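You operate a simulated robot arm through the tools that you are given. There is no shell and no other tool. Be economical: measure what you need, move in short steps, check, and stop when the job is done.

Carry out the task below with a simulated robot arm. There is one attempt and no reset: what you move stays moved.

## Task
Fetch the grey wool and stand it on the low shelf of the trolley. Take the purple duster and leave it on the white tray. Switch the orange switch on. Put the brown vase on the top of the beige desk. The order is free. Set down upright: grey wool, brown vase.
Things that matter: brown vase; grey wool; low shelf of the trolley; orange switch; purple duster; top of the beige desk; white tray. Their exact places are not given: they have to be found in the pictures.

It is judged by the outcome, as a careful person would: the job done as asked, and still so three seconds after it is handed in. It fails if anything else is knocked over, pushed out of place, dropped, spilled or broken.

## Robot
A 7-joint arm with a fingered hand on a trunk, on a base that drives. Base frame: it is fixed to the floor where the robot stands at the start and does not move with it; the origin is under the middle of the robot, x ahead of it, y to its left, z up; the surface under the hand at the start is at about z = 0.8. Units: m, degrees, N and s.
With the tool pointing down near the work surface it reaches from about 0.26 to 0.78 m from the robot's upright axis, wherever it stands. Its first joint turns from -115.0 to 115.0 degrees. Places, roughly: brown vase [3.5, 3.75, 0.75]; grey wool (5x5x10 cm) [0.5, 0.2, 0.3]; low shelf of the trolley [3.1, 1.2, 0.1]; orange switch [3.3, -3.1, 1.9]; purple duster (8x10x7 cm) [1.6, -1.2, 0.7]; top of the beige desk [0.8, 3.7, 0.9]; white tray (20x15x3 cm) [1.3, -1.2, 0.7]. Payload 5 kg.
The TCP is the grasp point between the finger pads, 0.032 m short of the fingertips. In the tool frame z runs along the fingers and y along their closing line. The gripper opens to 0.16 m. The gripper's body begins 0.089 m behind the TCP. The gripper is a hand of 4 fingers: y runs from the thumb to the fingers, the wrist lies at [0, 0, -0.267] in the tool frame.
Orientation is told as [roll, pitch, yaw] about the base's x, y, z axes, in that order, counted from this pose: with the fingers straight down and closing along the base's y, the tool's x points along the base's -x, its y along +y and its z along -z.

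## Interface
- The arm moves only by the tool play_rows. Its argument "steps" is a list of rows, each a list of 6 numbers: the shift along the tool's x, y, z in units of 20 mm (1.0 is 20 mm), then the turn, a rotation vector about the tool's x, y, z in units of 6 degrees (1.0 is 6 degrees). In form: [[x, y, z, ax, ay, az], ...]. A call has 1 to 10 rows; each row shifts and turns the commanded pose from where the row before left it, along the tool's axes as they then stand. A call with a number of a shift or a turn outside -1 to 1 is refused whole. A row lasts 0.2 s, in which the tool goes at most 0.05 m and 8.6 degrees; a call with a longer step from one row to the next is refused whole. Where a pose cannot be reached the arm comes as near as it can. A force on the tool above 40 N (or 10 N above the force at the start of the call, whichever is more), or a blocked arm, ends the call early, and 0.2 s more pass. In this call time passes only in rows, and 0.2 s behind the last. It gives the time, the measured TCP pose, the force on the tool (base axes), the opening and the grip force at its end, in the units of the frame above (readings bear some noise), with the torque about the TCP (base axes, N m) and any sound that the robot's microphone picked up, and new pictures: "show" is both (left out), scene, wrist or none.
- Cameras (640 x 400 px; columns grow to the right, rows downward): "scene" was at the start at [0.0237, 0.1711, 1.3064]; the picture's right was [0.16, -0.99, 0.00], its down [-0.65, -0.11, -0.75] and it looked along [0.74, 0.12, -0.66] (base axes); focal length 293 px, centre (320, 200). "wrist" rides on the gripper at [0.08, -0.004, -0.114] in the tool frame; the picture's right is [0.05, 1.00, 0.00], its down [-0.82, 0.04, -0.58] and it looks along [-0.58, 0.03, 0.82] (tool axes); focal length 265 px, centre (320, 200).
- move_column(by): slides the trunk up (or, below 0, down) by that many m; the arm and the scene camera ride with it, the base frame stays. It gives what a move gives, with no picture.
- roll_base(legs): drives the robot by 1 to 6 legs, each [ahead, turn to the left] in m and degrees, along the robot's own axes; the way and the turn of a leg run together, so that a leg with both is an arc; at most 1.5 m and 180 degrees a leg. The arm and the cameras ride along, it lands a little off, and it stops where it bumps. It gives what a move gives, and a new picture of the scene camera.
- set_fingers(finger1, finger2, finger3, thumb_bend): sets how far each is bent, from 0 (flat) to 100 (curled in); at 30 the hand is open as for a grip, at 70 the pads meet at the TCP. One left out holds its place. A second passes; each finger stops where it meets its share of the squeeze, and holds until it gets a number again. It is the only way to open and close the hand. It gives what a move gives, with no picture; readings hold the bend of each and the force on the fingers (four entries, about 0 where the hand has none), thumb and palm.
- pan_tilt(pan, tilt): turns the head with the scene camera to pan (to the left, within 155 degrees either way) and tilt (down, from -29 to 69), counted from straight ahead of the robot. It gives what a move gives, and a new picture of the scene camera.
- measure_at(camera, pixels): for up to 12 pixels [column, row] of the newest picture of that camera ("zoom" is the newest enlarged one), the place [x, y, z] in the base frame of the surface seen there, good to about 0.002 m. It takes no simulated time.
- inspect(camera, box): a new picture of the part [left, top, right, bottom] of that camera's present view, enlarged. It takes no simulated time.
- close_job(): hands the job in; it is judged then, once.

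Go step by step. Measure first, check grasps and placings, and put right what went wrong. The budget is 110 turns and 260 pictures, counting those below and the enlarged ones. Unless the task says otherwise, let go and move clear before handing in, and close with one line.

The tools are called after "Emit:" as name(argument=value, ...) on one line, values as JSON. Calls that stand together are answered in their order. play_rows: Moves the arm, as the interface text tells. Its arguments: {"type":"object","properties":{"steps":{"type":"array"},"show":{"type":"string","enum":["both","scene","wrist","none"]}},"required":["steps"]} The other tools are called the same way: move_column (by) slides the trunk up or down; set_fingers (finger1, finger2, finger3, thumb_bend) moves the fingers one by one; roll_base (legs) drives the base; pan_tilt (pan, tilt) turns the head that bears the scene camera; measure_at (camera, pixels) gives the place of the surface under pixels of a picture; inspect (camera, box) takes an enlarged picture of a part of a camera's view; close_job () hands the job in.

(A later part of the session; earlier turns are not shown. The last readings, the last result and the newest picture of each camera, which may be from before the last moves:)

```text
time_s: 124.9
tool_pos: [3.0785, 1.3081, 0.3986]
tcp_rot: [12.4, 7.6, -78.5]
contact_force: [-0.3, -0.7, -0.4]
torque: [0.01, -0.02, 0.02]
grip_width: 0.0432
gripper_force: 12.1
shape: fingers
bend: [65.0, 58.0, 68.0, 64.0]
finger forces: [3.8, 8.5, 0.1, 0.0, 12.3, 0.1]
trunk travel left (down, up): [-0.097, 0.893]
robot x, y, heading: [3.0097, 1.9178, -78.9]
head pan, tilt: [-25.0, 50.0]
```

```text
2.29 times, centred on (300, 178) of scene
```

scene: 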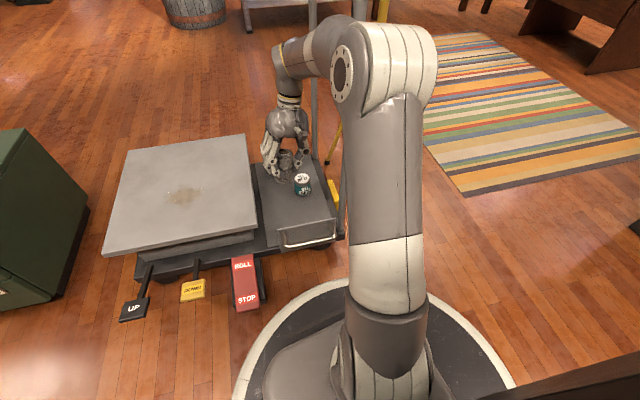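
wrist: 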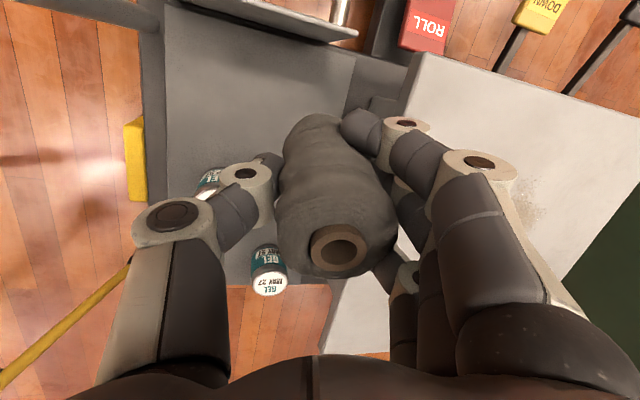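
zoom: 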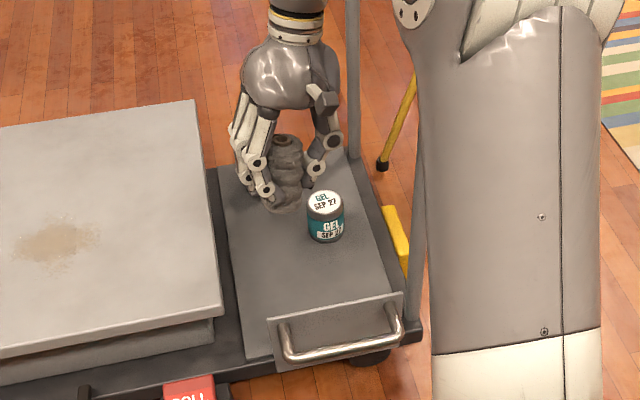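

Clearances to the platform (x≥3.19) and the can are fine. I lower the trunk 9 cm and then the arm 11 cm.

Emit:
move_column(by=-0.09)

Emit:
play_rows(steps=[[-0.13, -0.209, 0.935, 0, 0, 0], [-0.13, -0.209, 0.935, 0, 0, 0], [-0.13, -0.209, 0.935, 0, 0, 0], [-0.13, -0.209, 0.935, 0, 0, 0], [-0.13, -0.209, 0.935, 0, 0, 0], [-0.1, -0.16, 0.73, 0, 0, 0]])

Emit:
inspect(camera="scene", box=[220, 60, 380, 160])

```text
time_s: 126.1
tool_pos: [3.0787, 1.3079, 0.3085]
tcp_rot: [12.4, 7.6, -78.5]
contact_force: [0.1, -0.5, 0.5]
torque: [-0.01, -0.04, 0.03]
grip_width: 0.0437
gripper_force: 12.5
shape: fingers
bend: [65.0, 58.0, 68.0, 64.0]
finger forces: [3.7, 8.4, 0.0, 0.1, 12.3, 0.0]
trunk travel left (down, up): [-0.007, 0.983]
robot x, y, heading: [3.0045, 1.9167, -79.3]
head pan, tilt: [-25.0, 50.0]
```

```text
time_s: 127.5
tool_pos: [3.0783, 1.3076, 0.1964]
tcp_rot: [12.6, 7.6, -78.4]
contact_force: [0.0, 0.0, 0.3]
torque: [-0.01, 0.0, -0.01]
grip_width: 0.0434
gripper_force: 11.9
shape: fingers
bend: [65.0, 58.0, 68.0, 64.0]
finger forces: [3.7, 8.6, 0.0, 0.0, 12.3, 0.0]
trunk travel left (down, up): [-0.007, 0.983]
robot x, y, heading: [3.0057, 1.916, -79.2]
head pan, tilt: [-25.0, 50.0]
```

scene: 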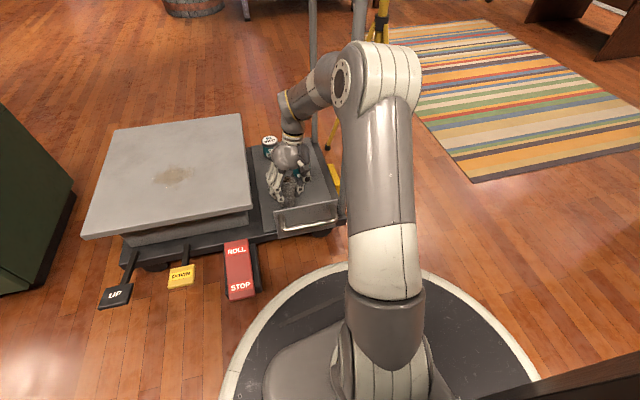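
wrist: 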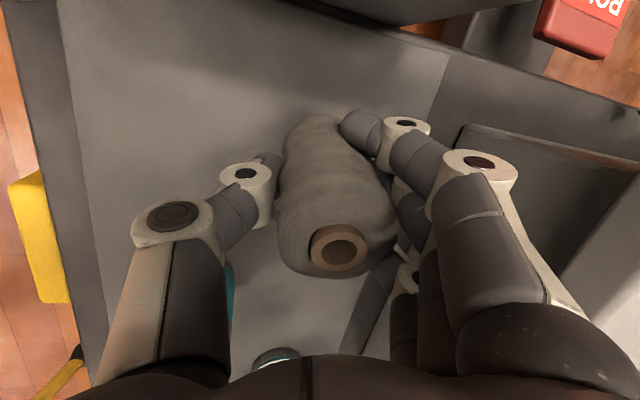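

```text
4.00 times, centred on (300, 110) of scene
```

zoom: 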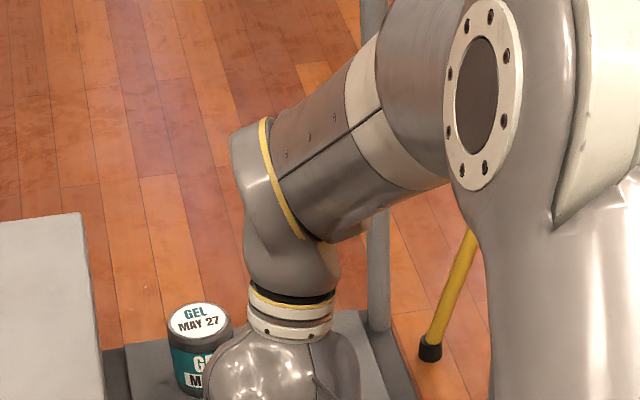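

About 1.4 cm remain. I lower slowly until contact.

Emit:
play_rows(steps=[[-0.067, -0.108, 0.48, 0, 0, 0], [-0.02, -0.032, 0.145, 0, 0, 0]], show="none")

Emit:
play_rows(steps=[[-0.02, -0.032, 0.145, 0, 0, 0]], show="wrist")

```text
time_s: 128.1
tool_pos: [3.079, 1.3079, 0.1817]
tcp_rot: [12.5, 7.6, -78.4]
contact_force: [0.6, -0.5, -0.6]
torque: [-0.05, -0.01, 0.05]
grip_width: 0.0434
gripper_force: 12.1
shape: fingers
bend: [65.0, 58.0, 68.0, 64.0]
finger forces: [3.7, 8.6, 0.1, 0.0, 12.2, 0.0]
trunk travel left (down, up): [-0.007, 0.983]
robot x, y, heading: [3.0063, 1.9142, -79.2]
head pan, tilt: [-25.0, 50.0]
```

```text
time_s: 128.5
tool_pos: [3.0782, 1.3081, 0.1811]
tcp_rot: [12.5, 7.7, -78.5]
contact_force: [-1.0, 1.1, 4.6]
torque: [0.03, -0.01, 0.02]
grip_width: 0.0431
gripper_force: 13.4
shape: fingers
bend: [65.0, 58.0, 68.0, 65.0]
finger forces: [4.9, 8.8, 0.0, 0.1, 12.5, 0.0]
trunk travel left (down, up): [-0.007, 0.983]
robot x, y, heading: [3.0108, 1.9167, -79.0]
head pan, tilt: [-25.0, 50.0]
```

wrist: 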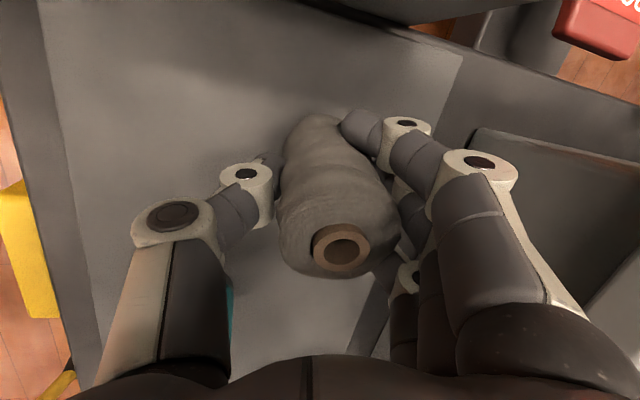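

Contact at 4.6 N with a level rim. Release in two stages.

Emit:
set_fingers(finger1=57, finger2=54, finger3=57, thumb_bend=58)

Emit:
set_fingers(finger1=45, finger2=45, finger3=45, thumb_bend=45)

Emit:
inspect(camera="wrist", box=[0, 0, 640, 400])

Emit:
measure_at(camera="zoom", pixels=[[312, 248], [368, 245], [340, 228], [340, 268], [420, 200], [440, 100]])

```text
time_s: 129.5
tool_pos: [3.0785, 1.307, 0.1811]
tcp_rot: [12.5, 7.6, -78.4]
contact_force: [0.7, 0.3, 0.2]
torque: [-0.01, -0.02, -0.01]
grip_width: 0.0654
gripper_force: 0.0
shape: fingers
bend: [56.0, 54.0, 56.0, 57.0]
finger forces: [0.1, 0.1, 0.0, 0.0, 0.1, 0.1]
trunk travel left (down, up): [-0.007, 0.983]
robot x, y, heading: [3.0046, 1.9213, -79.1]
head pan, tilt: [-25.0, 50.0]
```

```text
time_s: 130.5
tool_pos: [3.0783, 1.308, 0.1798]
tcp_rot: [12.5, 7.6, -78.5]
contact_force: [-0.5, 0.1, 0.0]
torque: [0.01, -0.02, 0.04]
grip_width: 0.1106
gripper_force: 0.2
shape: fingers
bend: [45.0, 45.0, 45.0, 45.0]
finger forces: [0.0, 0.1, 0.0, 0.1, 0.0, 0.1]
trunk travel left (down, up): [-0.007, 0.983]
robot x, y, heading: [3.0076, 1.9189, -79.0]
head pan, tilt: [-25.0, 50.0]
```

```text
1.00 times, centred on (320, 200) of wrist (not enlarged: the box is as wide or as high as the picture)
```

zoom: 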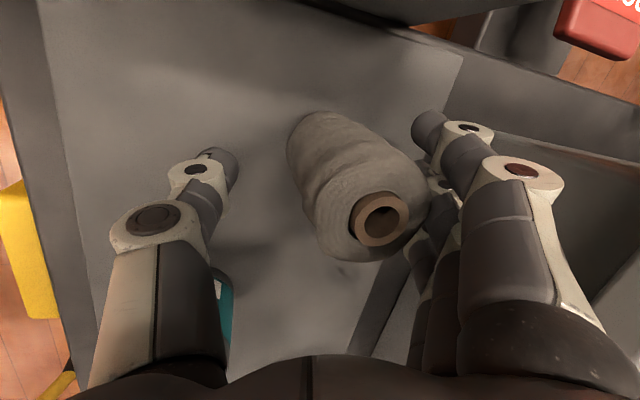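

```text
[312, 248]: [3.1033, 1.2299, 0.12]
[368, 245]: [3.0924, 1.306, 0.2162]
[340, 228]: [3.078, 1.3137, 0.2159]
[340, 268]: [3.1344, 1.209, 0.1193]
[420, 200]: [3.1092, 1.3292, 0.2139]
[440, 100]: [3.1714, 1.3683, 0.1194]
```

Emit:
measure_at(camera="zoom", pixels=[[356, 218], [404, 218], [382, 196], [375, 242], [330, 120], [300, 150]])

Emit:
inspect(camera="scene", box=[230, 120, 370, 220])

```text
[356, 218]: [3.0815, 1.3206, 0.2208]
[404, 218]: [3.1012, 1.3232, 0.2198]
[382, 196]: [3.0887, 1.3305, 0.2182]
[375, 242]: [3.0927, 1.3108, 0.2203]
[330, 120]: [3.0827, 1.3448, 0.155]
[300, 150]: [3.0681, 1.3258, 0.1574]
```

```text
4.00 times, centred on (300, 170) of scene
```

zoom: 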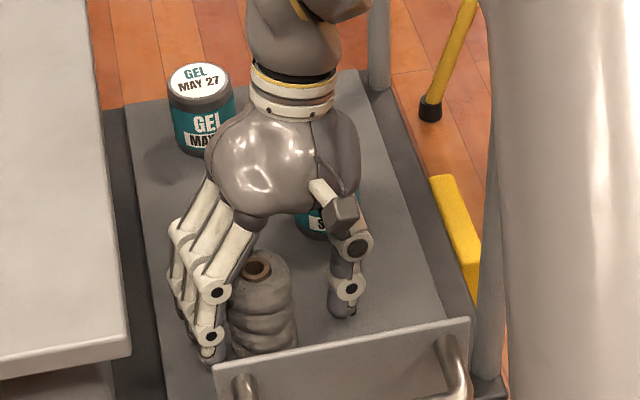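

The wool stands level on the deck at (3.091,1.321), top z=0.22. It is close to the fingers, so I shift the hand 1.2 cm toward +x and then go straight up.

Emit:
play_rows(steps=[[-0.12, 0.58, 0.11, 0, 0, 0], [0.134, 0.216, -0.967, 0, 0, 0], [0.134, 0.216, -0.967, 0, 0, 0], [0.134, 0.216, -0.967, 0, 0, 0], [0.134, 0.216, -0.967, 0, 0, 0], [0.134, 0.216, -0.967, 0, 0, 0], [0.134, 0.216, -0.967, 0, 0, 0]], show="wrist")

Emit:
move_column(by=0.4)

Emit:
pan_tilt(pan=0, tilt=60)

```text
time_s: 132.1
tool_pos: [3.0893, 1.3079, 0.2999]
tcp_rot: [12.5, 7.5, -78.5]
contact_force: [0.4, 0.3, 0.4]
torque: [0.0, 0.01, -0.02]
grip_width: 0.1107
gripper_force: 0.1
shape: fingers
bend: [45.0, 45.0, 45.0, 45.0]
finger forces: [0.1, 0.1, 0.1, 0.0, 0.0, 0.0]
trunk travel left (down, up): [-0.007, 0.983]
robot x, y, heading: [3.0065, 1.9172, -79.0]
head pan, tilt: [-25.0, 50.0]
```

wrist: 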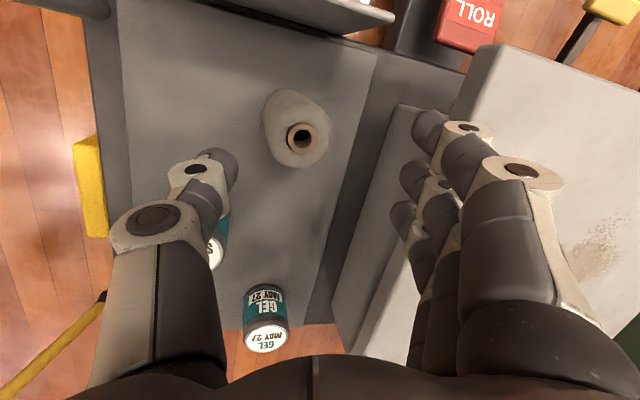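

```text
time_s: 136.0
tool_pos: [3.0887, 1.3084, 0.7008]
tcp_rot: [12.5, 7.6, -78.6]
contact_force: [0.2, 0.0, -0.4]
torque: [0.03, -0.01, -0.01]
grip_width: 0.1105
gripper_force: 0.1
shape: fingers
bend: [45.0, 45.0, 45.0, 45.0]
finger forces: [0.0, 0.0, 0.0, 0.1, 0.0, 0.0]
trunk travel left (down, up): [-0.407, 0.583]
robot x, y, heading: [3.0048, 1.9181, -79.0]
head pan, tilt: [-25.0, 50.0]
```

```text
time_s: 136.8
tool_pos: [3.0908, 1.3077, 0.7006]
tcp_rot: [12.6, 7.6, -78.5]
contact_force: [0.0, -0.7, -0.5]
torque: [0.01, 0.04, -0.03]
grip_width: 0.1104
gripper_force: 0.1
shape: fingers
bend: [45.0, 45.0, 45.0, 45.0]
finger forces: [0.0, 0.0, 0.1, 0.0, 0.0, 0.0]
trunk travel left (down, up): [-0.407, 0.583]
robot x, y, heading: [3.0089, 1.9177, -79.1]
head pan, tilt: [0.0, 60.0]
```

scene: 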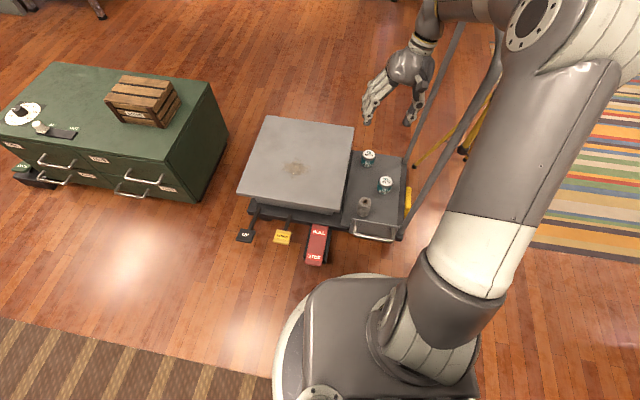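

Wool stands on the low shelf at (363,205). I straighten the hand, raise the trunk and turn toward the vase by the left wall.

Emit:
move_column(by=0.35)

Emit:
play_rows(steps=[[0, 0, 0, 1, 0, 0], [0, 0, 0, 1, 0, 0], [0, 0, 0, 0.1, -0.6, 0], [0, 0, 0, 0, -0.65, 0]], show="none")

Emit:
roll_base(legs=[[-0.15, 0], [0, 155]])

Emit:
pan_tilt(pan=0, tilt=35)

```text
time_s: 140.3
tool_pos: [3.0903, 1.309, 1.05]
tcp_rot: [12.5, 7.6, -78.5]
contact_force: [0.0, 0.8, 0.6]
torque: [0.01, 0.0, -0.01]
grip_width: 0.1107
gripper_force: 0.1
shape: fingers
bend: [45.0, 45.0, 45.0, 45.0]
finger forces: [0.1, 0.1, 0.0, 0.0, 0.0, 0.1]
trunk travel left (down, up): [-0.757, 0.233]
robot x, y, heading: [3.0069, 1.9174, -79.3]
head pan, tilt: [0.0, 60.0]
```

```text
time_s: 141.3
tool_pos: [3.089, 1.3092, 1.0506]
tcp_rot: [-0.1, 0.0, -78.5]
contact_force: [-0.2, 0.4, -0.6]
torque: [-0.02, -0.05, -0.01]
grip_width: 0.1104
gripper_force: 0.1
shape: fingers
bend: [45.0, 45.0, 45.0, 45.0]
finger forces: [0.0, 0.0, 0.1, 0.0, 0.1, 0.0]
trunk travel left (down, up): [-0.757, 0.233]
robot x, y, heading: [3.0096, 1.9162, -79.1]
head pan, tilt: [0.0, 60.0]
```

```text
time_s: 149.2
tool_pos: [3.1112, 2.6659, 1.0498]
tcp_rot: [-0.1, 0.1, 81.4]
contact_force: [-0.8, -0.8, -0.7]
torque: [-0.04, -0.02, -0.03]
grip_width: 0.1106
gripper_force: 0.1
shape: fingers
bend: [45.0, 45.0, 45.0, 45.0]
finger forces: [0.0, 0.0, 0.1, 0.0, 0.0, 0.0]
trunk travel left (down, up): [-0.757, 0.233]
robot x, y, heading: [2.9801, 2.0645, 80.9]
head pan, tilt: [0.0, 60.0]
```

scene: 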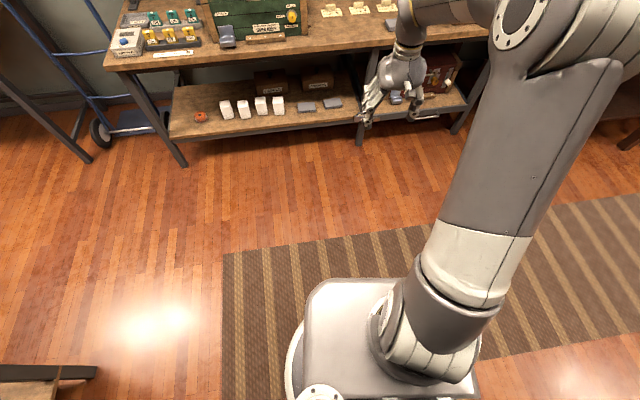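

```text
time_s: 150.1
tool_pos: [3.1106, 2.6649, 1.0505]
tcp_rot: [-0.1, 0.2, 81.5]
contact_force: [-0.6, 0.0, 0.0]
torque: [-0.01, 0.02, -0.03]
grip_width: 0.1105
gripper_force: 0.0
shape: fingers
bend: [45.0, 45.0, 45.0, 45.0]
finger forces: [0.1, 0.0, 0.0, 0.0, 0.1, 0.0]
trunk travel left (down, up): [-0.757, 0.233]
robot x, y, heading: [2.9788, 2.0662, 81.0]
head pan, tilt: [0.0, 35.0]
```

scene: 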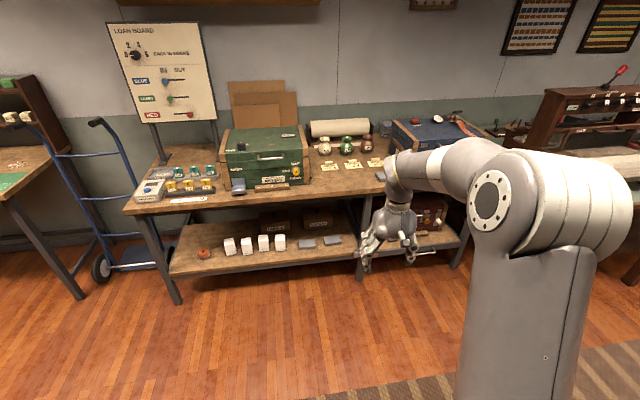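

Three small vases stand with name cards on the loan table at (325–367,145). I zoom and measure.

Emit:
inspect(camera="scene", box=[280, 105, 440, 205])

Emit:
measure_at(camera="scene", pixels=[[367, 146], [367, 139], [347, 146], [325, 148], [370, 152], [376, 161], [355, 164], [327, 165], [380, 183], [382, 175], [400, 150], [340, 128]])

```text
4.00 times, centred on (360, 155) of scene
```

zoom: 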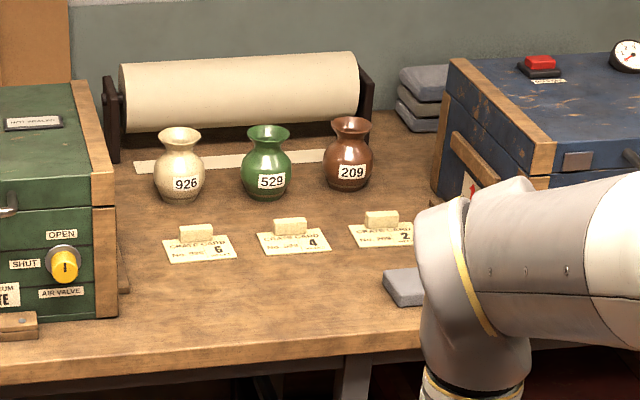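

```text
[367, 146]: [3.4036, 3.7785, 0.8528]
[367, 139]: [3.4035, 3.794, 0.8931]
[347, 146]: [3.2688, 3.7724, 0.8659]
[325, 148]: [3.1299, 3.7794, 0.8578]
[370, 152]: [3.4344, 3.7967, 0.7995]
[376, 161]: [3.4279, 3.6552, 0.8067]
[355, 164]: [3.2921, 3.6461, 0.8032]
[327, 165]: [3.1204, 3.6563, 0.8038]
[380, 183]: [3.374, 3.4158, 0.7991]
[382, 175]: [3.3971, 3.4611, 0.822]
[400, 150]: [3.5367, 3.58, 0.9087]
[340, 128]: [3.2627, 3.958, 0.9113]
```

The brown vase (209) stands at about (3.41,3.81) on the table at z=0.80, with the green one 13 cm to its left. I drive to in front of it.

Emit:
roll_base(legs=[[0, -13], [1.02, 0], [0, 22]])

Emit:
play_rows(steps=[[0, 0, 0, 0, 0, 0]], show="wrist")

```text
time_s: 155.5
tool_pos: [3.5967, 3.489, 1.0513]
tcp_rot: [0.3, 0.9, 67.3]
contact_force: [-3.9, -7.5, 13.3]
torque: [-0.26, -0.15, -0.45]
grip_width: 0.1131
gripper_force: 10.0
shape: fingers
bend: [45.0, 45.0, 43.0, 45.0]
finger forces: [0.0, 0.2, 5.9, 0.0, 12.9, 0.1]
trunk travel left (down, up): [-0.757, 0.233]
robot x, y, heading: [3.3348, 2.9405, 67.6]
head pan, tilt: [0.0, 35.0]
stopped in leg 2: the force on the tool passed its limit at 66 N (the readings are from after the stop); the commanded pose is now the measured one
```

scene: 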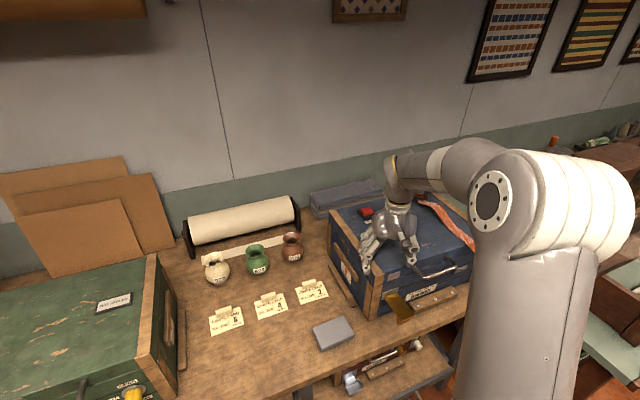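

```text
time_s: 155.9
tool_pos: [3.5972, 3.4883, 1.0513]
tcp_rot: [0.2, 0.8, 67.3]
contact_force: [-5.3, -8.6, 16.2]
torque: [-0.25, -0.19, -0.56]
grip_width: 0.1128
gripper_force: 10.5
shape: fingers
bend: [45.0, 45.0, 43.0, 45.0]
finger forces: [0.0, 0.3, 6.3, 0.0, 15.0, 0.0]
trunk travel left (down, up): [-0.757, 0.233]
robot x, y, heading: [3.3375, 2.9389, 67.6]
head pan, tilt: [0.0, 35.0]
```

wrist: 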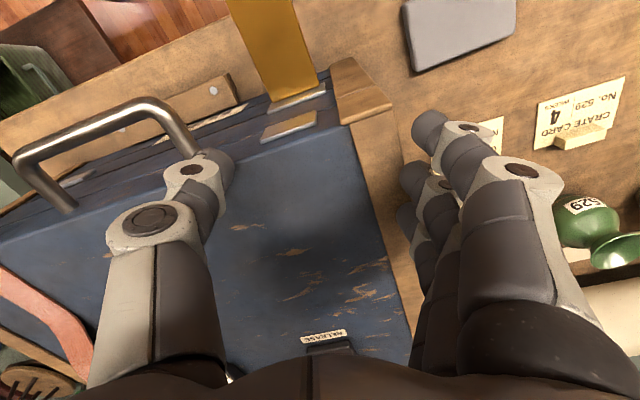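

The hand bumped the blue chest (66 N). I lift off straight up and check whether it was moved.

Emit:
move_column(by=0.2)

Emit:
pan_tilt(pan=0, tilt=45)

Emit:
measure_at(camera="scene", pixels=[[330, 130], [365, 200], [340, 165], [440, 160], [300, 120]])

```text
time_s: 158.1
tool_pos: [3.5988, 3.4911, 1.2486]
tcp_rot: [0.1, 1.1, 67.4]
contact_force: [-0.3, -0.2, 0.1]
torque: [0.02, 0.0, -0.04]
grip_width: 0.1117
gripper_force: 0.1
shape: fingers
bend: [45.0, 45.0, 45.0, 45.0]
finger forces: [0.0, 0.0, 0.1, 0.0, 0.1, 0.1]
trunk travel left (down, up): [-0.957, 0.033]
robot x, y, heading: [3.3368, 2.9379, 68.1]
head pan, tilt: [0.0, 35.0]
```

```text
time_s: 158.8
tool_pos: [3.598, 3.4889, 1.2505]
tcp_rot: [0.2, 1.1, 67.5]
contact_force: [-0.7, -0.1, 0.5]
torque: [0.0, -0.01, -0.03]
grip_width: 0.1113
gripper_force: 0.1
shape: fingers
bend: [45.0, 45.0, 45.0, 45.0]
finger forces: [0.1, 0.0, 0.0, 0.0, 0.0, 0.0]
trunk travel left (down, up): [-0.957, 0.033]
robot x, y, heading: [3.3359, 2.9418, 67.6]
head pan, tilt: [0.0, 45.0]
```

scene: 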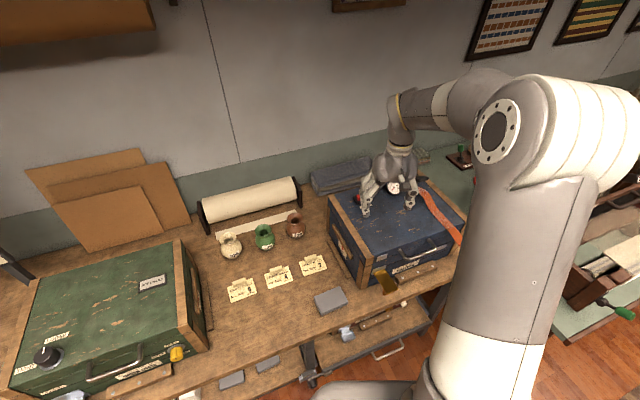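

```text
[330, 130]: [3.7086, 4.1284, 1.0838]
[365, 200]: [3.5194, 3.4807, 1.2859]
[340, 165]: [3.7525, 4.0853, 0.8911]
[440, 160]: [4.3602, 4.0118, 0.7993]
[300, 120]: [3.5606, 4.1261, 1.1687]
```

Emit:
measure_at(camera="scene", pixels=[[330, 195], [335, 225], [350, 245], [370, 283], [368, 260], [296, 225], [296, 214], [265, 237], [300, 219], [290, 219], [296, 240]])

Emit:
inspect(camera="scene", box=[200, 150, 480, 325])

```text
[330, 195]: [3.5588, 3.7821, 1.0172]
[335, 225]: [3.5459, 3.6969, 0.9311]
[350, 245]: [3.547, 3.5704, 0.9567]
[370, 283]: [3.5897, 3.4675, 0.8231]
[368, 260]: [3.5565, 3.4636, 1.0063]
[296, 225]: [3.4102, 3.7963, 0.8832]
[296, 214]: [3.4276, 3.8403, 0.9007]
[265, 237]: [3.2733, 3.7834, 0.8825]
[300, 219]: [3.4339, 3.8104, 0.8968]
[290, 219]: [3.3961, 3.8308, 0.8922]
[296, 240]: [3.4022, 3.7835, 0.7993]
```

```text
2.29 times, centred on (340, 238) of scene
```

zoom: 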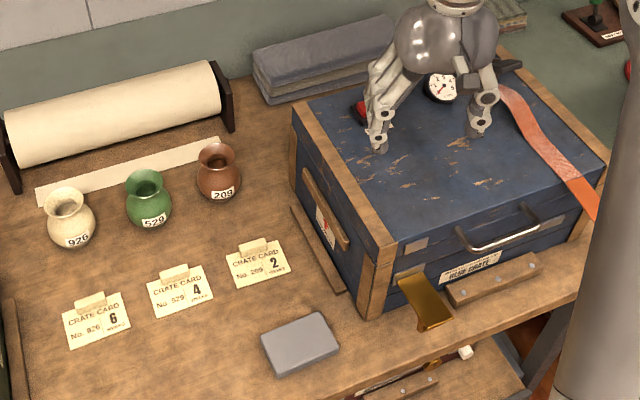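

The chest sits against its cleats and shows no shift. I measure the vase precisely and turn to face it.

Emit:
measure_at(camera="zoom", pixels=[[198, 158], [236, 156], [216, 146], [216, 168], [200, 185], [238, 180], [219, 182], [172, 195]])

Emit:
roll_base(legs=[[0, 22], [0.09, 0]])

Emit:
play_rows(steps=[[0, 0, 0, 0, 0, 0]], show="wrist")

```text
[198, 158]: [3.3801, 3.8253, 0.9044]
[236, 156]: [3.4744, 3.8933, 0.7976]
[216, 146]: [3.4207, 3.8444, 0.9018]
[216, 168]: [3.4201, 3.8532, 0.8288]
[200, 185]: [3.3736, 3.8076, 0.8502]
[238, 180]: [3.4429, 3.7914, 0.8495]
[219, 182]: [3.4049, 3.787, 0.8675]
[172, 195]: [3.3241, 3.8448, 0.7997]
```

```text
time_s: 161.1
tool_pos: [3.3727, 3.6372, 1.2496]
tcp_rot: [0.2, 1.0, 89.5]
contact_force: [-0.1, -0.2, -1.5]
torque: [-0.07, 0.02, -0.01]
grip_width: 0.1113
gripper_force: 0.1
shape: fingers
bend: [45.0, 45.0, 45.0, 45.0]
finger forces: [0.0, 0.0, 0.1, 0.0, 0.1, 0.0]
trunk travel left (down, up): [-0.957, 0.033]
robot x, y, heading: [3.3366, 3.0272, 89.9]
head pan, tilt: [0.0, 45.0]
```

scene: 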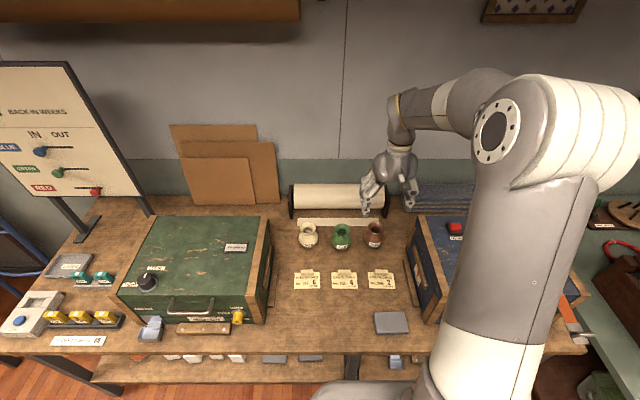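

```text
time_s: 161.5
tool_pos: [3.3707, 3.6344, 1.2501]
tcp_rot: [0.1, 1.0, 89.5]
contact_force: [-0.2, 0.0, -0.2]
torque: [-0.02, -0.01, -0.01]
grip_width: 0.1113
gripper_force: 0.2
shape: fingers
bend: [45.0, 45.0, 45.0, 45.0]
finger forces: [0.1, 0.0, 0.0, 0.0, 0.1, 0.0]
trunk travel left (down, up): [-0.957, 0.033]
robot x, y, heading: [3.3353, 3.0269, 89.8]
head pan, tilt: [0.0, 45.0]
```

wrist: 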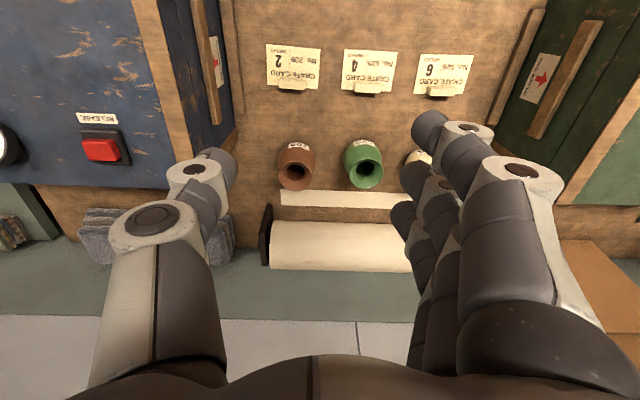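

Emit:
measure_at(camera="wrist", pixels=[[279, 172], [314, 172], [297, 158], [297, 187], [285, 150], [308, 150], [345, 170], [290, 225]])

Emit:
inspect(camera="wrist", box=[230, 110, 390, 210])

```text
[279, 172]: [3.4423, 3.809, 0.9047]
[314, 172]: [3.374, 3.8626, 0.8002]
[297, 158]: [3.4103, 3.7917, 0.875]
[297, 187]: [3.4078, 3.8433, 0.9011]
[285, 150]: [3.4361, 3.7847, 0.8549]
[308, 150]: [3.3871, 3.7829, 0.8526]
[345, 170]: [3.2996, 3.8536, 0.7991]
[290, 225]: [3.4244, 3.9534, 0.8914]
```

```text
4.00 times, centred on (310, 160) of wrist
```

zoom: 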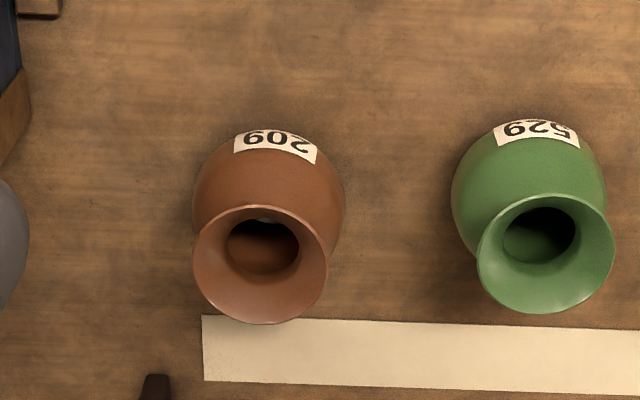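

The vase rim centre is (3.410,3.812), z=0.905, body about 7.7 cm wide. I move base 3 cm ahead and extend the hand above it.

Emit:
roll_base(legs=[[0.03, 0]])

Emit:
set_fingers(finger1=42, finger2=42, finger3=42, thumb_bend=42)

Emit:
play_rows(steps=[[-0.9, -0.24, 0, 0, 0, 0], [-0.9, -0.24, 0, 0, 0, 0], [-0.9, -0.24, 0, 0, 0, 0], [-0.9, -0.24, 0, 0, 0, 0], [-0.9, -0.24, 0, 0, 0, 0], [-0.9, -0.24, 0, 0, 0, 0], [-0.9, -0.24, 0, 0, 0, 0], [-0.9, -0.24, 0, 0, 0, 0]])

```text
time_s: 162.3
tool_pos: [3.3718, 3.6672, 1.2474]
tcp_rot: [0.2, 1.1, 89.5]
contact_force: [-0.4, 0.3, -0.7]
torque: [-0.09, -0.01, 0.01]
grip_width: 0.1112
gripper_force: 0.1
shape: fingers
bend: [45.0, 45.0, 45.0, 45.0]
finger forces: [0.0, 0.0, 0.0, 0.0, 0.1, 0.1]
trunk travel left (down, up): [-0.957, 0.033]
robot x, y, heading: [3.3349, 3.0559, 89.9]
head pan, tilt: [0.0, 45.0]
```

scene: 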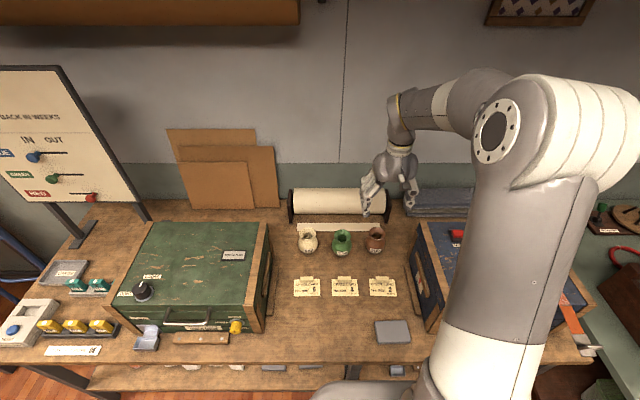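

```text
time_s: 163.3
tool_pos: [3.3726, 3.6666, 1.2496]
tcp_rot: [0.2, 1.0, 89.5]
contact_force: [-0.4, -0.3, -0.9]
torque: [-0.03, 0.0, 0.01]
grip_width: 0.1226
gripper_force: 0.1
shape: fingers
bend: [42.0, 42.0, 42.0, 42.0]
finger forces: [0.0, 0.1, 0.0, 0.0, 0.0, 0.0]
trunk travel left (down, up): [-0.957, 0.033]
robot x, y, heading: [3.3385, 3.0544, 89.8]
head pan, tilt: [0.0, 45.0]
```

```text
time_s: 165.1
tool_pos: [3.4118, 3.8106, 1.2453]
tcp_rot: [0.2, 1.1, 89.5]
contact_force: [0.5, 0.3, -0.4]
torque: [0.0, 0.01, 0.02]
grip_width: 0.1226
gripper_force: 0.1
shape: fingers
bend: [42.0, 42.0, 42.0, 42.0]
finger forces: [0.0, 0.1, 0.0, 0.0, 0.1, 0.1]
trunk travel left (down, up): [-0.957, 0.033]
robot x, y, heading: [3.3398, 3.0601, 89.8]
head pan, tilt: [0.0, 45.0]
```

scene: 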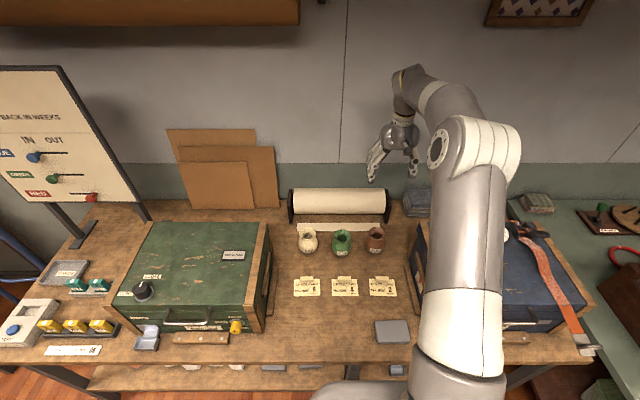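
wrist: 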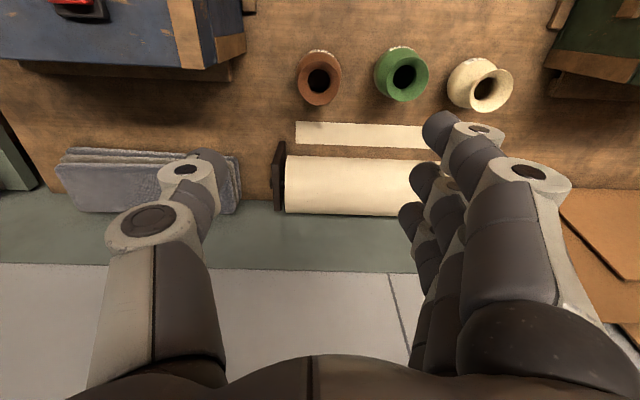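

Emit:
measure_at(camera="scene", pixels=[[440, 150], [480, 170], [510, 160], [470, 250], [450, 100], [430, 330]])

Emit:
measure_at(camera="wrist", pixels=[[299, 80], [341, 80], [320, 52], [319, 105]])

```text
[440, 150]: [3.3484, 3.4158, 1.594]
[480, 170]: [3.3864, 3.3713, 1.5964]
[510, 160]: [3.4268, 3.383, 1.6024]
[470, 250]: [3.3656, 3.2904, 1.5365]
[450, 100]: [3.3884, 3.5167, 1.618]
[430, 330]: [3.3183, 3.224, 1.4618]
```

```text
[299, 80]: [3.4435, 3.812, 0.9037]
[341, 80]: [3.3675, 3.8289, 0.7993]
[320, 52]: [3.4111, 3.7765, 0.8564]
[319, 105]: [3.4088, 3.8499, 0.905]
```

Well aligned: TCP (3.412,3.811) vs. rim centre (3.41,3.812), and the elbow is high. Lowering the trunk 0.27 and checking.

Emit:
move_column(by=-0.27)

Emit:
play_rows(steps=[[0, 0, 0, 0, 0, 0]], show="wrist")

```text
time_s: 167.9
tool_pos: [3.4112, 3.8088, 0.9755]
tcp_rot: [0.3, 1.0, 89.5]
contact_force: [0.0, -0.1, 0.6]
torque: [-0.01, 0.02, 0.02]
grip_width: 0.1222
gripper_force: 0.1
shape: fingers
bend: [42.0, 42.0, 42.0, 42.0]
finger forces: [0.0, 0.0, 0.1, 0.0, 0.1, 0.1]
trunk travel left (down, up): [-0.687, 0.303]
robot x, y, heading: [3.3406, 3.0603, 90.0]
head pan, tilt: [0.0, 45.0]
```

```text
time_s: 168.3
tool_pos: [3.4093, 3.81, 0.9755]
tcp_rot: [0.2, 0.9, 89.6]
contact_force: [0.2, 0.3, 0.2]
torque: [0.0, 0.0, 0.03]
grip_width: 0.1224
gripper_force: 0.0
shape: fingers
bend: [42.0, 42.0, 42.0, 42.0]
finger forces: [0.1, 0.1, 0.0, 0.0, 0.0, 0.1]
trunk travel left (down, up): [-0.687, 0.303]
robot x, y, heading: [3.3381, 3.0572, 89.8]
head pan, tilt: [0.0, 45.0]
```

wrist: 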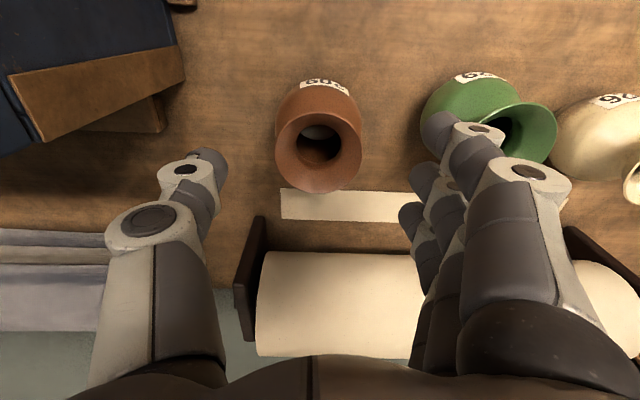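

The fingers clear the green vase by about 2 cm. I descend 11 cm.

Emit:
play_rows(steps=[[0, 0, 0.94, 0, 0, 0], [0, 0, 0.94, 0, 0, 0], [0, 0, 0.94, 0, 0, 0], [0, 0, 0.94, 0, 0, 0], [0, 0, 0.94, 0, 0, 0], [0, 0, 0.92, 0, 0, 0]], show="wrist")

```text
time_s: 169.7
tool_pos: [3.4117, 3.8067, 0.862]
tcp_rot: [0.2, 1.0, 89.5]
contact_force: [-0.7, -0.4, -0.9]
torque: [-0.01, -0.02, 0.0]
grip_width: 0.1227
gripper_force: 0.0
shape: fingers
bend: [42.0, 42.0, 42.0, 42.0]
finger forces: [0.1, 0.1, 0.0, 0.1, 0.1, 0.0]
trunk travel left (down, up): [-0.687, 0.303]
robot x, y, heading: [3.3373, 3.0597, 90.1]
head pan, tilt: [0.0, 45.0]
```

wrist: 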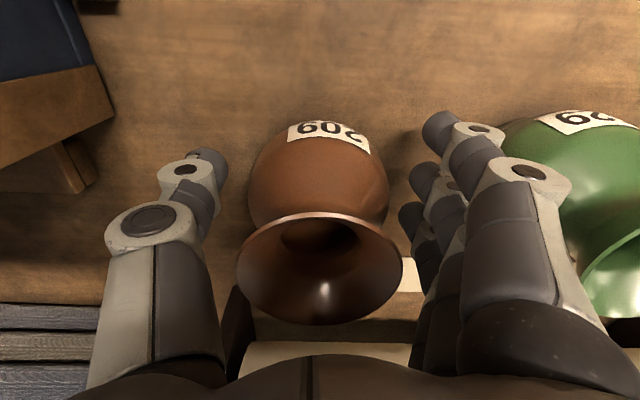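

I shift 1.3 cm forward so that thumb and middle finger meet the vase's axis, then close gently.

Emit:
play_rows(steps=[[-0.65, 0, 0, 0, 0, 0]], show="none")

Emit:
set_fingers(finger1=53, finger2=53, finger3=53, thumb_bend=53)

Emit:
set_fingers(finger1=62, finger2=62, finger3=62, thumb_bend=62)

Emit:
inspect(camera="wrist", box=[0, 0, 640, 400])

```text
time_s: 170.1
tool_pos: [3.4113, 3.8202, 0.8616]
tcp_rot: [0.2, 1.1, 89.6]
contact_force: [-1.3, 0.9, -0.4]
torque: [0.02, 0.03, 0.0]
grip_width: 0.1225
gripper_force: 0.1
shape: fingers
bend: [42.0, 42.0, 42.0, 42.0]
finger forces: [0.1, 0.1, 0.1, 0.0, 0.1, 0.0]
trunk travel left (down, up): [-0.687, 0.303]
robot x, y, heading: [3.3366, 3.0585, 90.1]
head pan, tilt: [0.0, 45.0]
```

```text
time_s: 171.1
tool_pos: [3.4122, 3.8203, 0.8626]
tcp_rot: [0.2, 1.0, 89.4]
contact_force: [0.6, -0.6, 0.5]
torque: [-0.02, 0.06, 0.02]
grip_width: 0.0844
gripper_force: 3.6
shape: fingers
bend: [53.0, 50.0, 53.0, 52.0]
finger forces: [0.0, 3.2, 0.0, 0.1, 3.4, 0.0]
trunk travel left (down, up): [-0.687, 0.303]
robot x, y, heading: [3.3344, 3.0588, 89.9]
head pan, tilt: [0.0, 45.0]
```

```text
time_s: 172.1
tool_pos: [3.4111, 3.819, 0.8634]
tcp_rot: [0.1, 1.0, 89.5]
contact_force: [-0.9, 0.0, 0.2]
torque: [0.02, -0.01, 0.04]
grip_width: 0.0796
gripper_force: 17.2
shape: fingers
bend: [55.0, 51.0, 57.0, 56.0]
finger forces: [5.4, 6.8, 4.7, 0.0, 17.8, 0.1]
trunk travel left (down, up): [-0.687, 0.303]
robot x, y, heading: [3.3384, 3.0588, 90.0]
head pan, tilt: [0.0, 45.0]
```

```text
1.00 times, centred on (320, 200) of wrist (not enlarged: the box is as wide or as high as the picture)
```

zoom: 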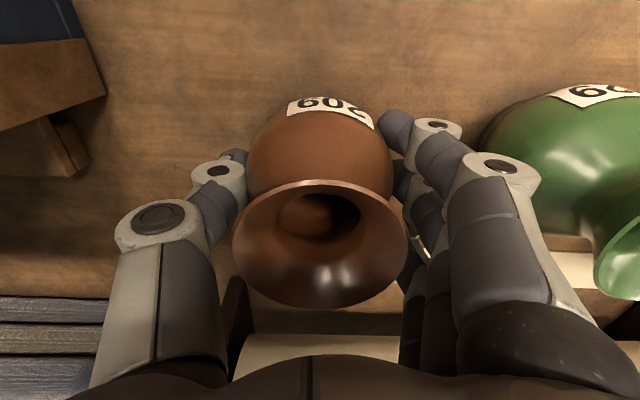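

Gripped with 17 N by all fingers, vase upright. I lift: first 4 cm with the arm to check, then the trunk.

Emit:
play_rows(steps=[[0, 0, -0.5, 0, 0, 0], [0, 0, -0.8, 0, 0, 0], [0, 0, -0.8, 0, 0, 0]], show="wrist")

Emit:
move_column(by=0.3)

```text
time_s: 172.9
tool_pos: [3.4127, 3.8201, 0.9061]
tcp_rot: [0.2, 0.9, 89.5]
contact_force: [0.3, 0.7, -2.9]
torque: [-0.02, -0.02, 0.01]
grip_width: 0.0791
gripper_force: 17.3
shape: fingers
bend: [55.0, 51.0, 57.0, 56.0]
finger forces: [5.4, 6.7, 4.8, 0.1, 17.7, 0.1]
trunk travel left (down, up): [-0.687, 0.303]
robot x, y, heading: [3.3389, 3.057, 90.0]
head pan, tilt: [0.0, 45.0]
```

wrist: 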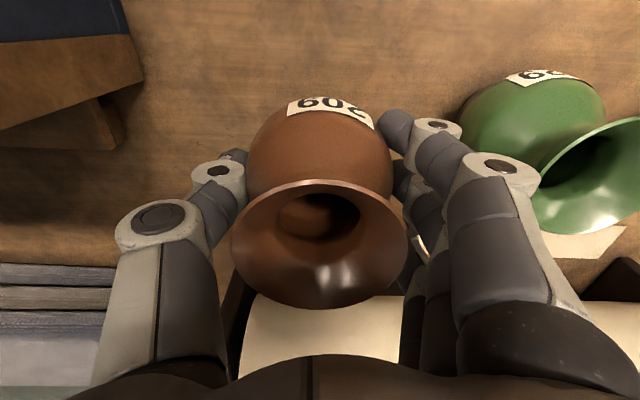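

```text
time_s: 175.9
tool_pos: [3.4126, 3.8226, 1.2041]
tcp_rot: [0.1, 1.1, 89.5]
contact_force: [0.5, 0.6, -2.5]
torque: [0.0, -0.02, 0.02]
grip_width: 0.0796
gripper_force: 16.8
shape: fingers
bend: [55.0, 51.0, 57.0, 56.0]
finger forces: [5.4, 6.6, 4.8, 0.1, 17.6, 0.0]
trunk travel left (down, up): [-0.987, 0.003]
robot x, y, heading: [3.3391, 3.0563, 90.2]
head pan, tilt: [0.0, 45.0]
```

The vase is lifted. I retract the arm, back off, and look toward the beige desk on the left.

Emit:
play_rows(steps=[[0.9, 0.1, 0, 0, 0, 0], [0.9, 0.1, 0, 0, 0, 0], [0.9, 0.1, 0, 0, 0, 0], [0.9, 0.1, 0, 0, 0, 0], [0.9, 0.1, 0, 0, 0, 0], [0.9, 0.1, 0, 0, 0, 0], [0.9, 0.1, 0, 0, 0, 0], [0.9, 0.1, 0, 0, 0, 0], [0.9, 0.1, 0, 0, 0, 0]], show="none")

Emit:
roll_base(legs=[[-0.5, 0]])

Emit:
pan_tilt(pan=75, tilt=30)

```text
time_s: 177.9
tool_pos: [3.3914, 3.6586, 1.2082]
tcp_rot: [0.1, 0.9, 89.5]
contact_force: [-0.6, 0.6, -3.0]
torque: [0.01, 0.02, -0.04]
grip_width: 0.0792
gripper_force: 18.1
shape: fingers
bend: [55.0, 51.0, 57.0, 56.0]
finger forces: [5.6, 6.6, 4.9, 0.1, 17.5, 0.1]
trunk travel left (down, up): [-0.987, 0.003]
robot x, y, heading: [3.3331, 3.0541, 89.9]
head pan, tilt: [0.0, 45.0]
```

```text
time_s: 180.8
tool_pos: [3.3928, 3.1608, 1.2081]
tcp_rot: [0.2, 0.9, 89.0]
contact_force: [0.0, 0.1, -1.6]
torque: [0.02, -0.01, 0.01]
grip_width: 0.0793
gripper_force: 17.4
shape: fingers
bend: [55.0, 51.0, 57.0, 56.0]
finger forces: [5.8, 6.6, 5.0, 0.0, 17.6, 0.0]
trunk travel left (down, up): [-0.987, 0.003]
robot x, y, heading: [3.3331, 2.5587, 89.4]
head pan, tilt: [0.0, 45.0]
```

scene: 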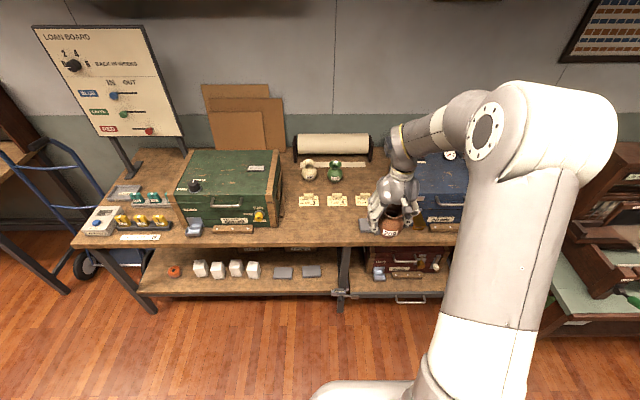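

```text
time_s: 182.3
tool_pos: [3.3932, 3.1607, 1.2069]
tcp_rot: [0.2, 0.9, 89.0]
contact_force: [-0.1, 0.4, -2.3]
torque: [-0.05, 0.03, -0.04]
grip_width: 0.0793
gripper_force: 17.0
shape: fingers
bend: [55.0, 51.0, 57.0, 56.0]
finger forces: [5.7, 6.6, 5.0, 0.1, 17.5, 0.0]
trunk travel left (down, up): [-0.987, 0.003]
robot x, y, heading: [3.3328, 2.5624, 89.6]
head pan, tilt: [75.0, 30.0]
```

scene: 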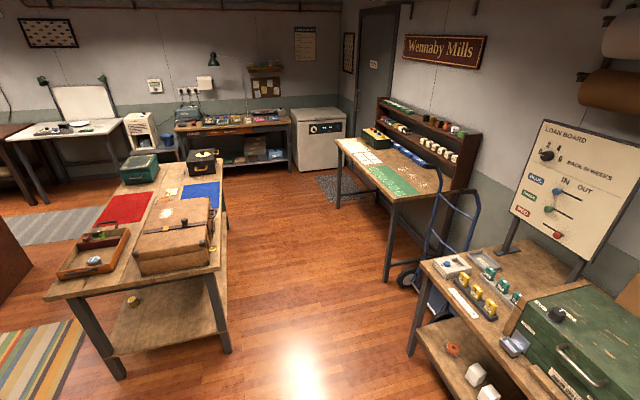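

Emit:
inspect(camera="scene", box=[310, 80, 510, 300])

Emit:
measure_at(camera="scene", pixels=[[385, 275], [390, 200], [340, 142], [345, 200], [410, 165], [225, 350], [220, 265], [225, 180], [408, 350], [400, 285], [425, 180], [190, 140]])

```text
1.82 times, centred on (410, 190) of scene
```

zoom: 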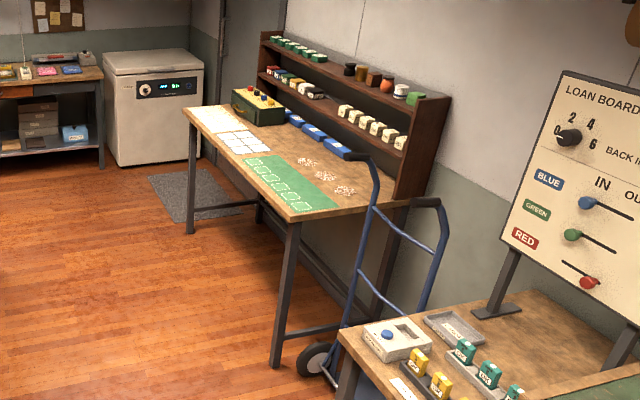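

```text
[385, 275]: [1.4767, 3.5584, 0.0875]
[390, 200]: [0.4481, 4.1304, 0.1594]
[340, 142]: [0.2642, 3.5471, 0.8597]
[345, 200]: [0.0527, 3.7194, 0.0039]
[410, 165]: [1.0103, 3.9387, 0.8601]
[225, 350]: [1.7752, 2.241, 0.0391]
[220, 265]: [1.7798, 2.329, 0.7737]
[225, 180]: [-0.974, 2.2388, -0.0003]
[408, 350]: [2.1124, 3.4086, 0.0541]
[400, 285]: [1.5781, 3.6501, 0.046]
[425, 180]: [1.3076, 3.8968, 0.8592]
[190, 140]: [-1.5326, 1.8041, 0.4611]
```

The corridor between the tables is about y 2.33–3.41. I drive along y≈2.85 to the desk and face it.

Emit:
roll_base(legs=[[0, 82.7], [1.1, 0], [1.05, 0], [0, -82]])

Emit:
pan_tilt(pan=0, tilt=45)

```text
time_s: 200.0
tool_pos: [1.2322, 3.449, 1.2071]
tcp_rot: [0.1, 1.0, 90.4]
contact_force: [0.8, 0.3, -3.0]
torque: [0.0, -0.02, 0.01]
grip_width: 0.0785
gripper_force: 16.5
shape: fingers
bend: [55.0, 51.0, 57.0, 56.0]
finger forces: [4.7, 6.6, 5.2, 0.0, 17.3, 0.0]
trunk travel left (down, up): [-0.987, 0.003]
robot x, y, heading: [1.1835, 2.8462, 90.5]
head pan, tilt: [75.0, 30.0]
```

scene: 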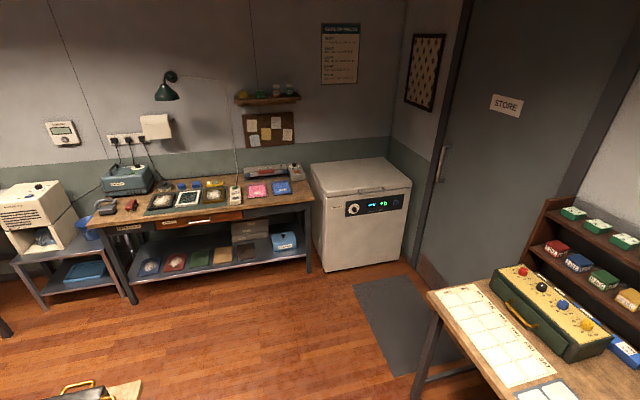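

```text
time_s: 201.5
tool_pos: [1.2323, 3.4496, 1.2066]
tcp_rot: [0.2, 1.0, 90.4]
contact_force: [0.0, 0.0, -2.3]
torque: [0.02, 0.0, -0.02]
grip_width: 0.0787
gripper_force: 16.4
shape: fingers
bend: [55.0, 51.0, 57.0, 56.0]
finger forces: [4.7, 6.6, 5.2, 0.1, 17.1, 0.0]
trunk travel left (down, up): [-0.987, 0.003]
robot x, y, heading: [1.1878, 2.8455, 90.7]
head pan, tilt: [0.0, 45.0]
```

scene: 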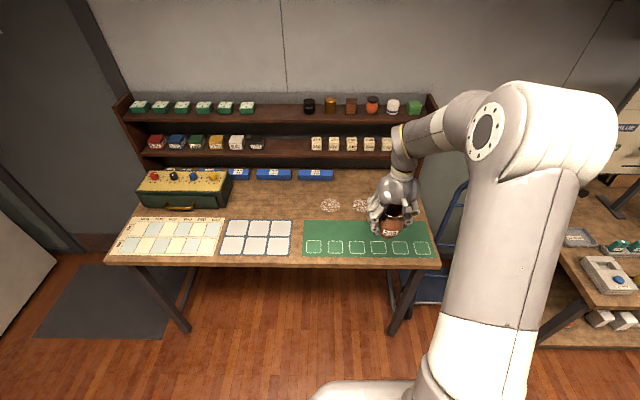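

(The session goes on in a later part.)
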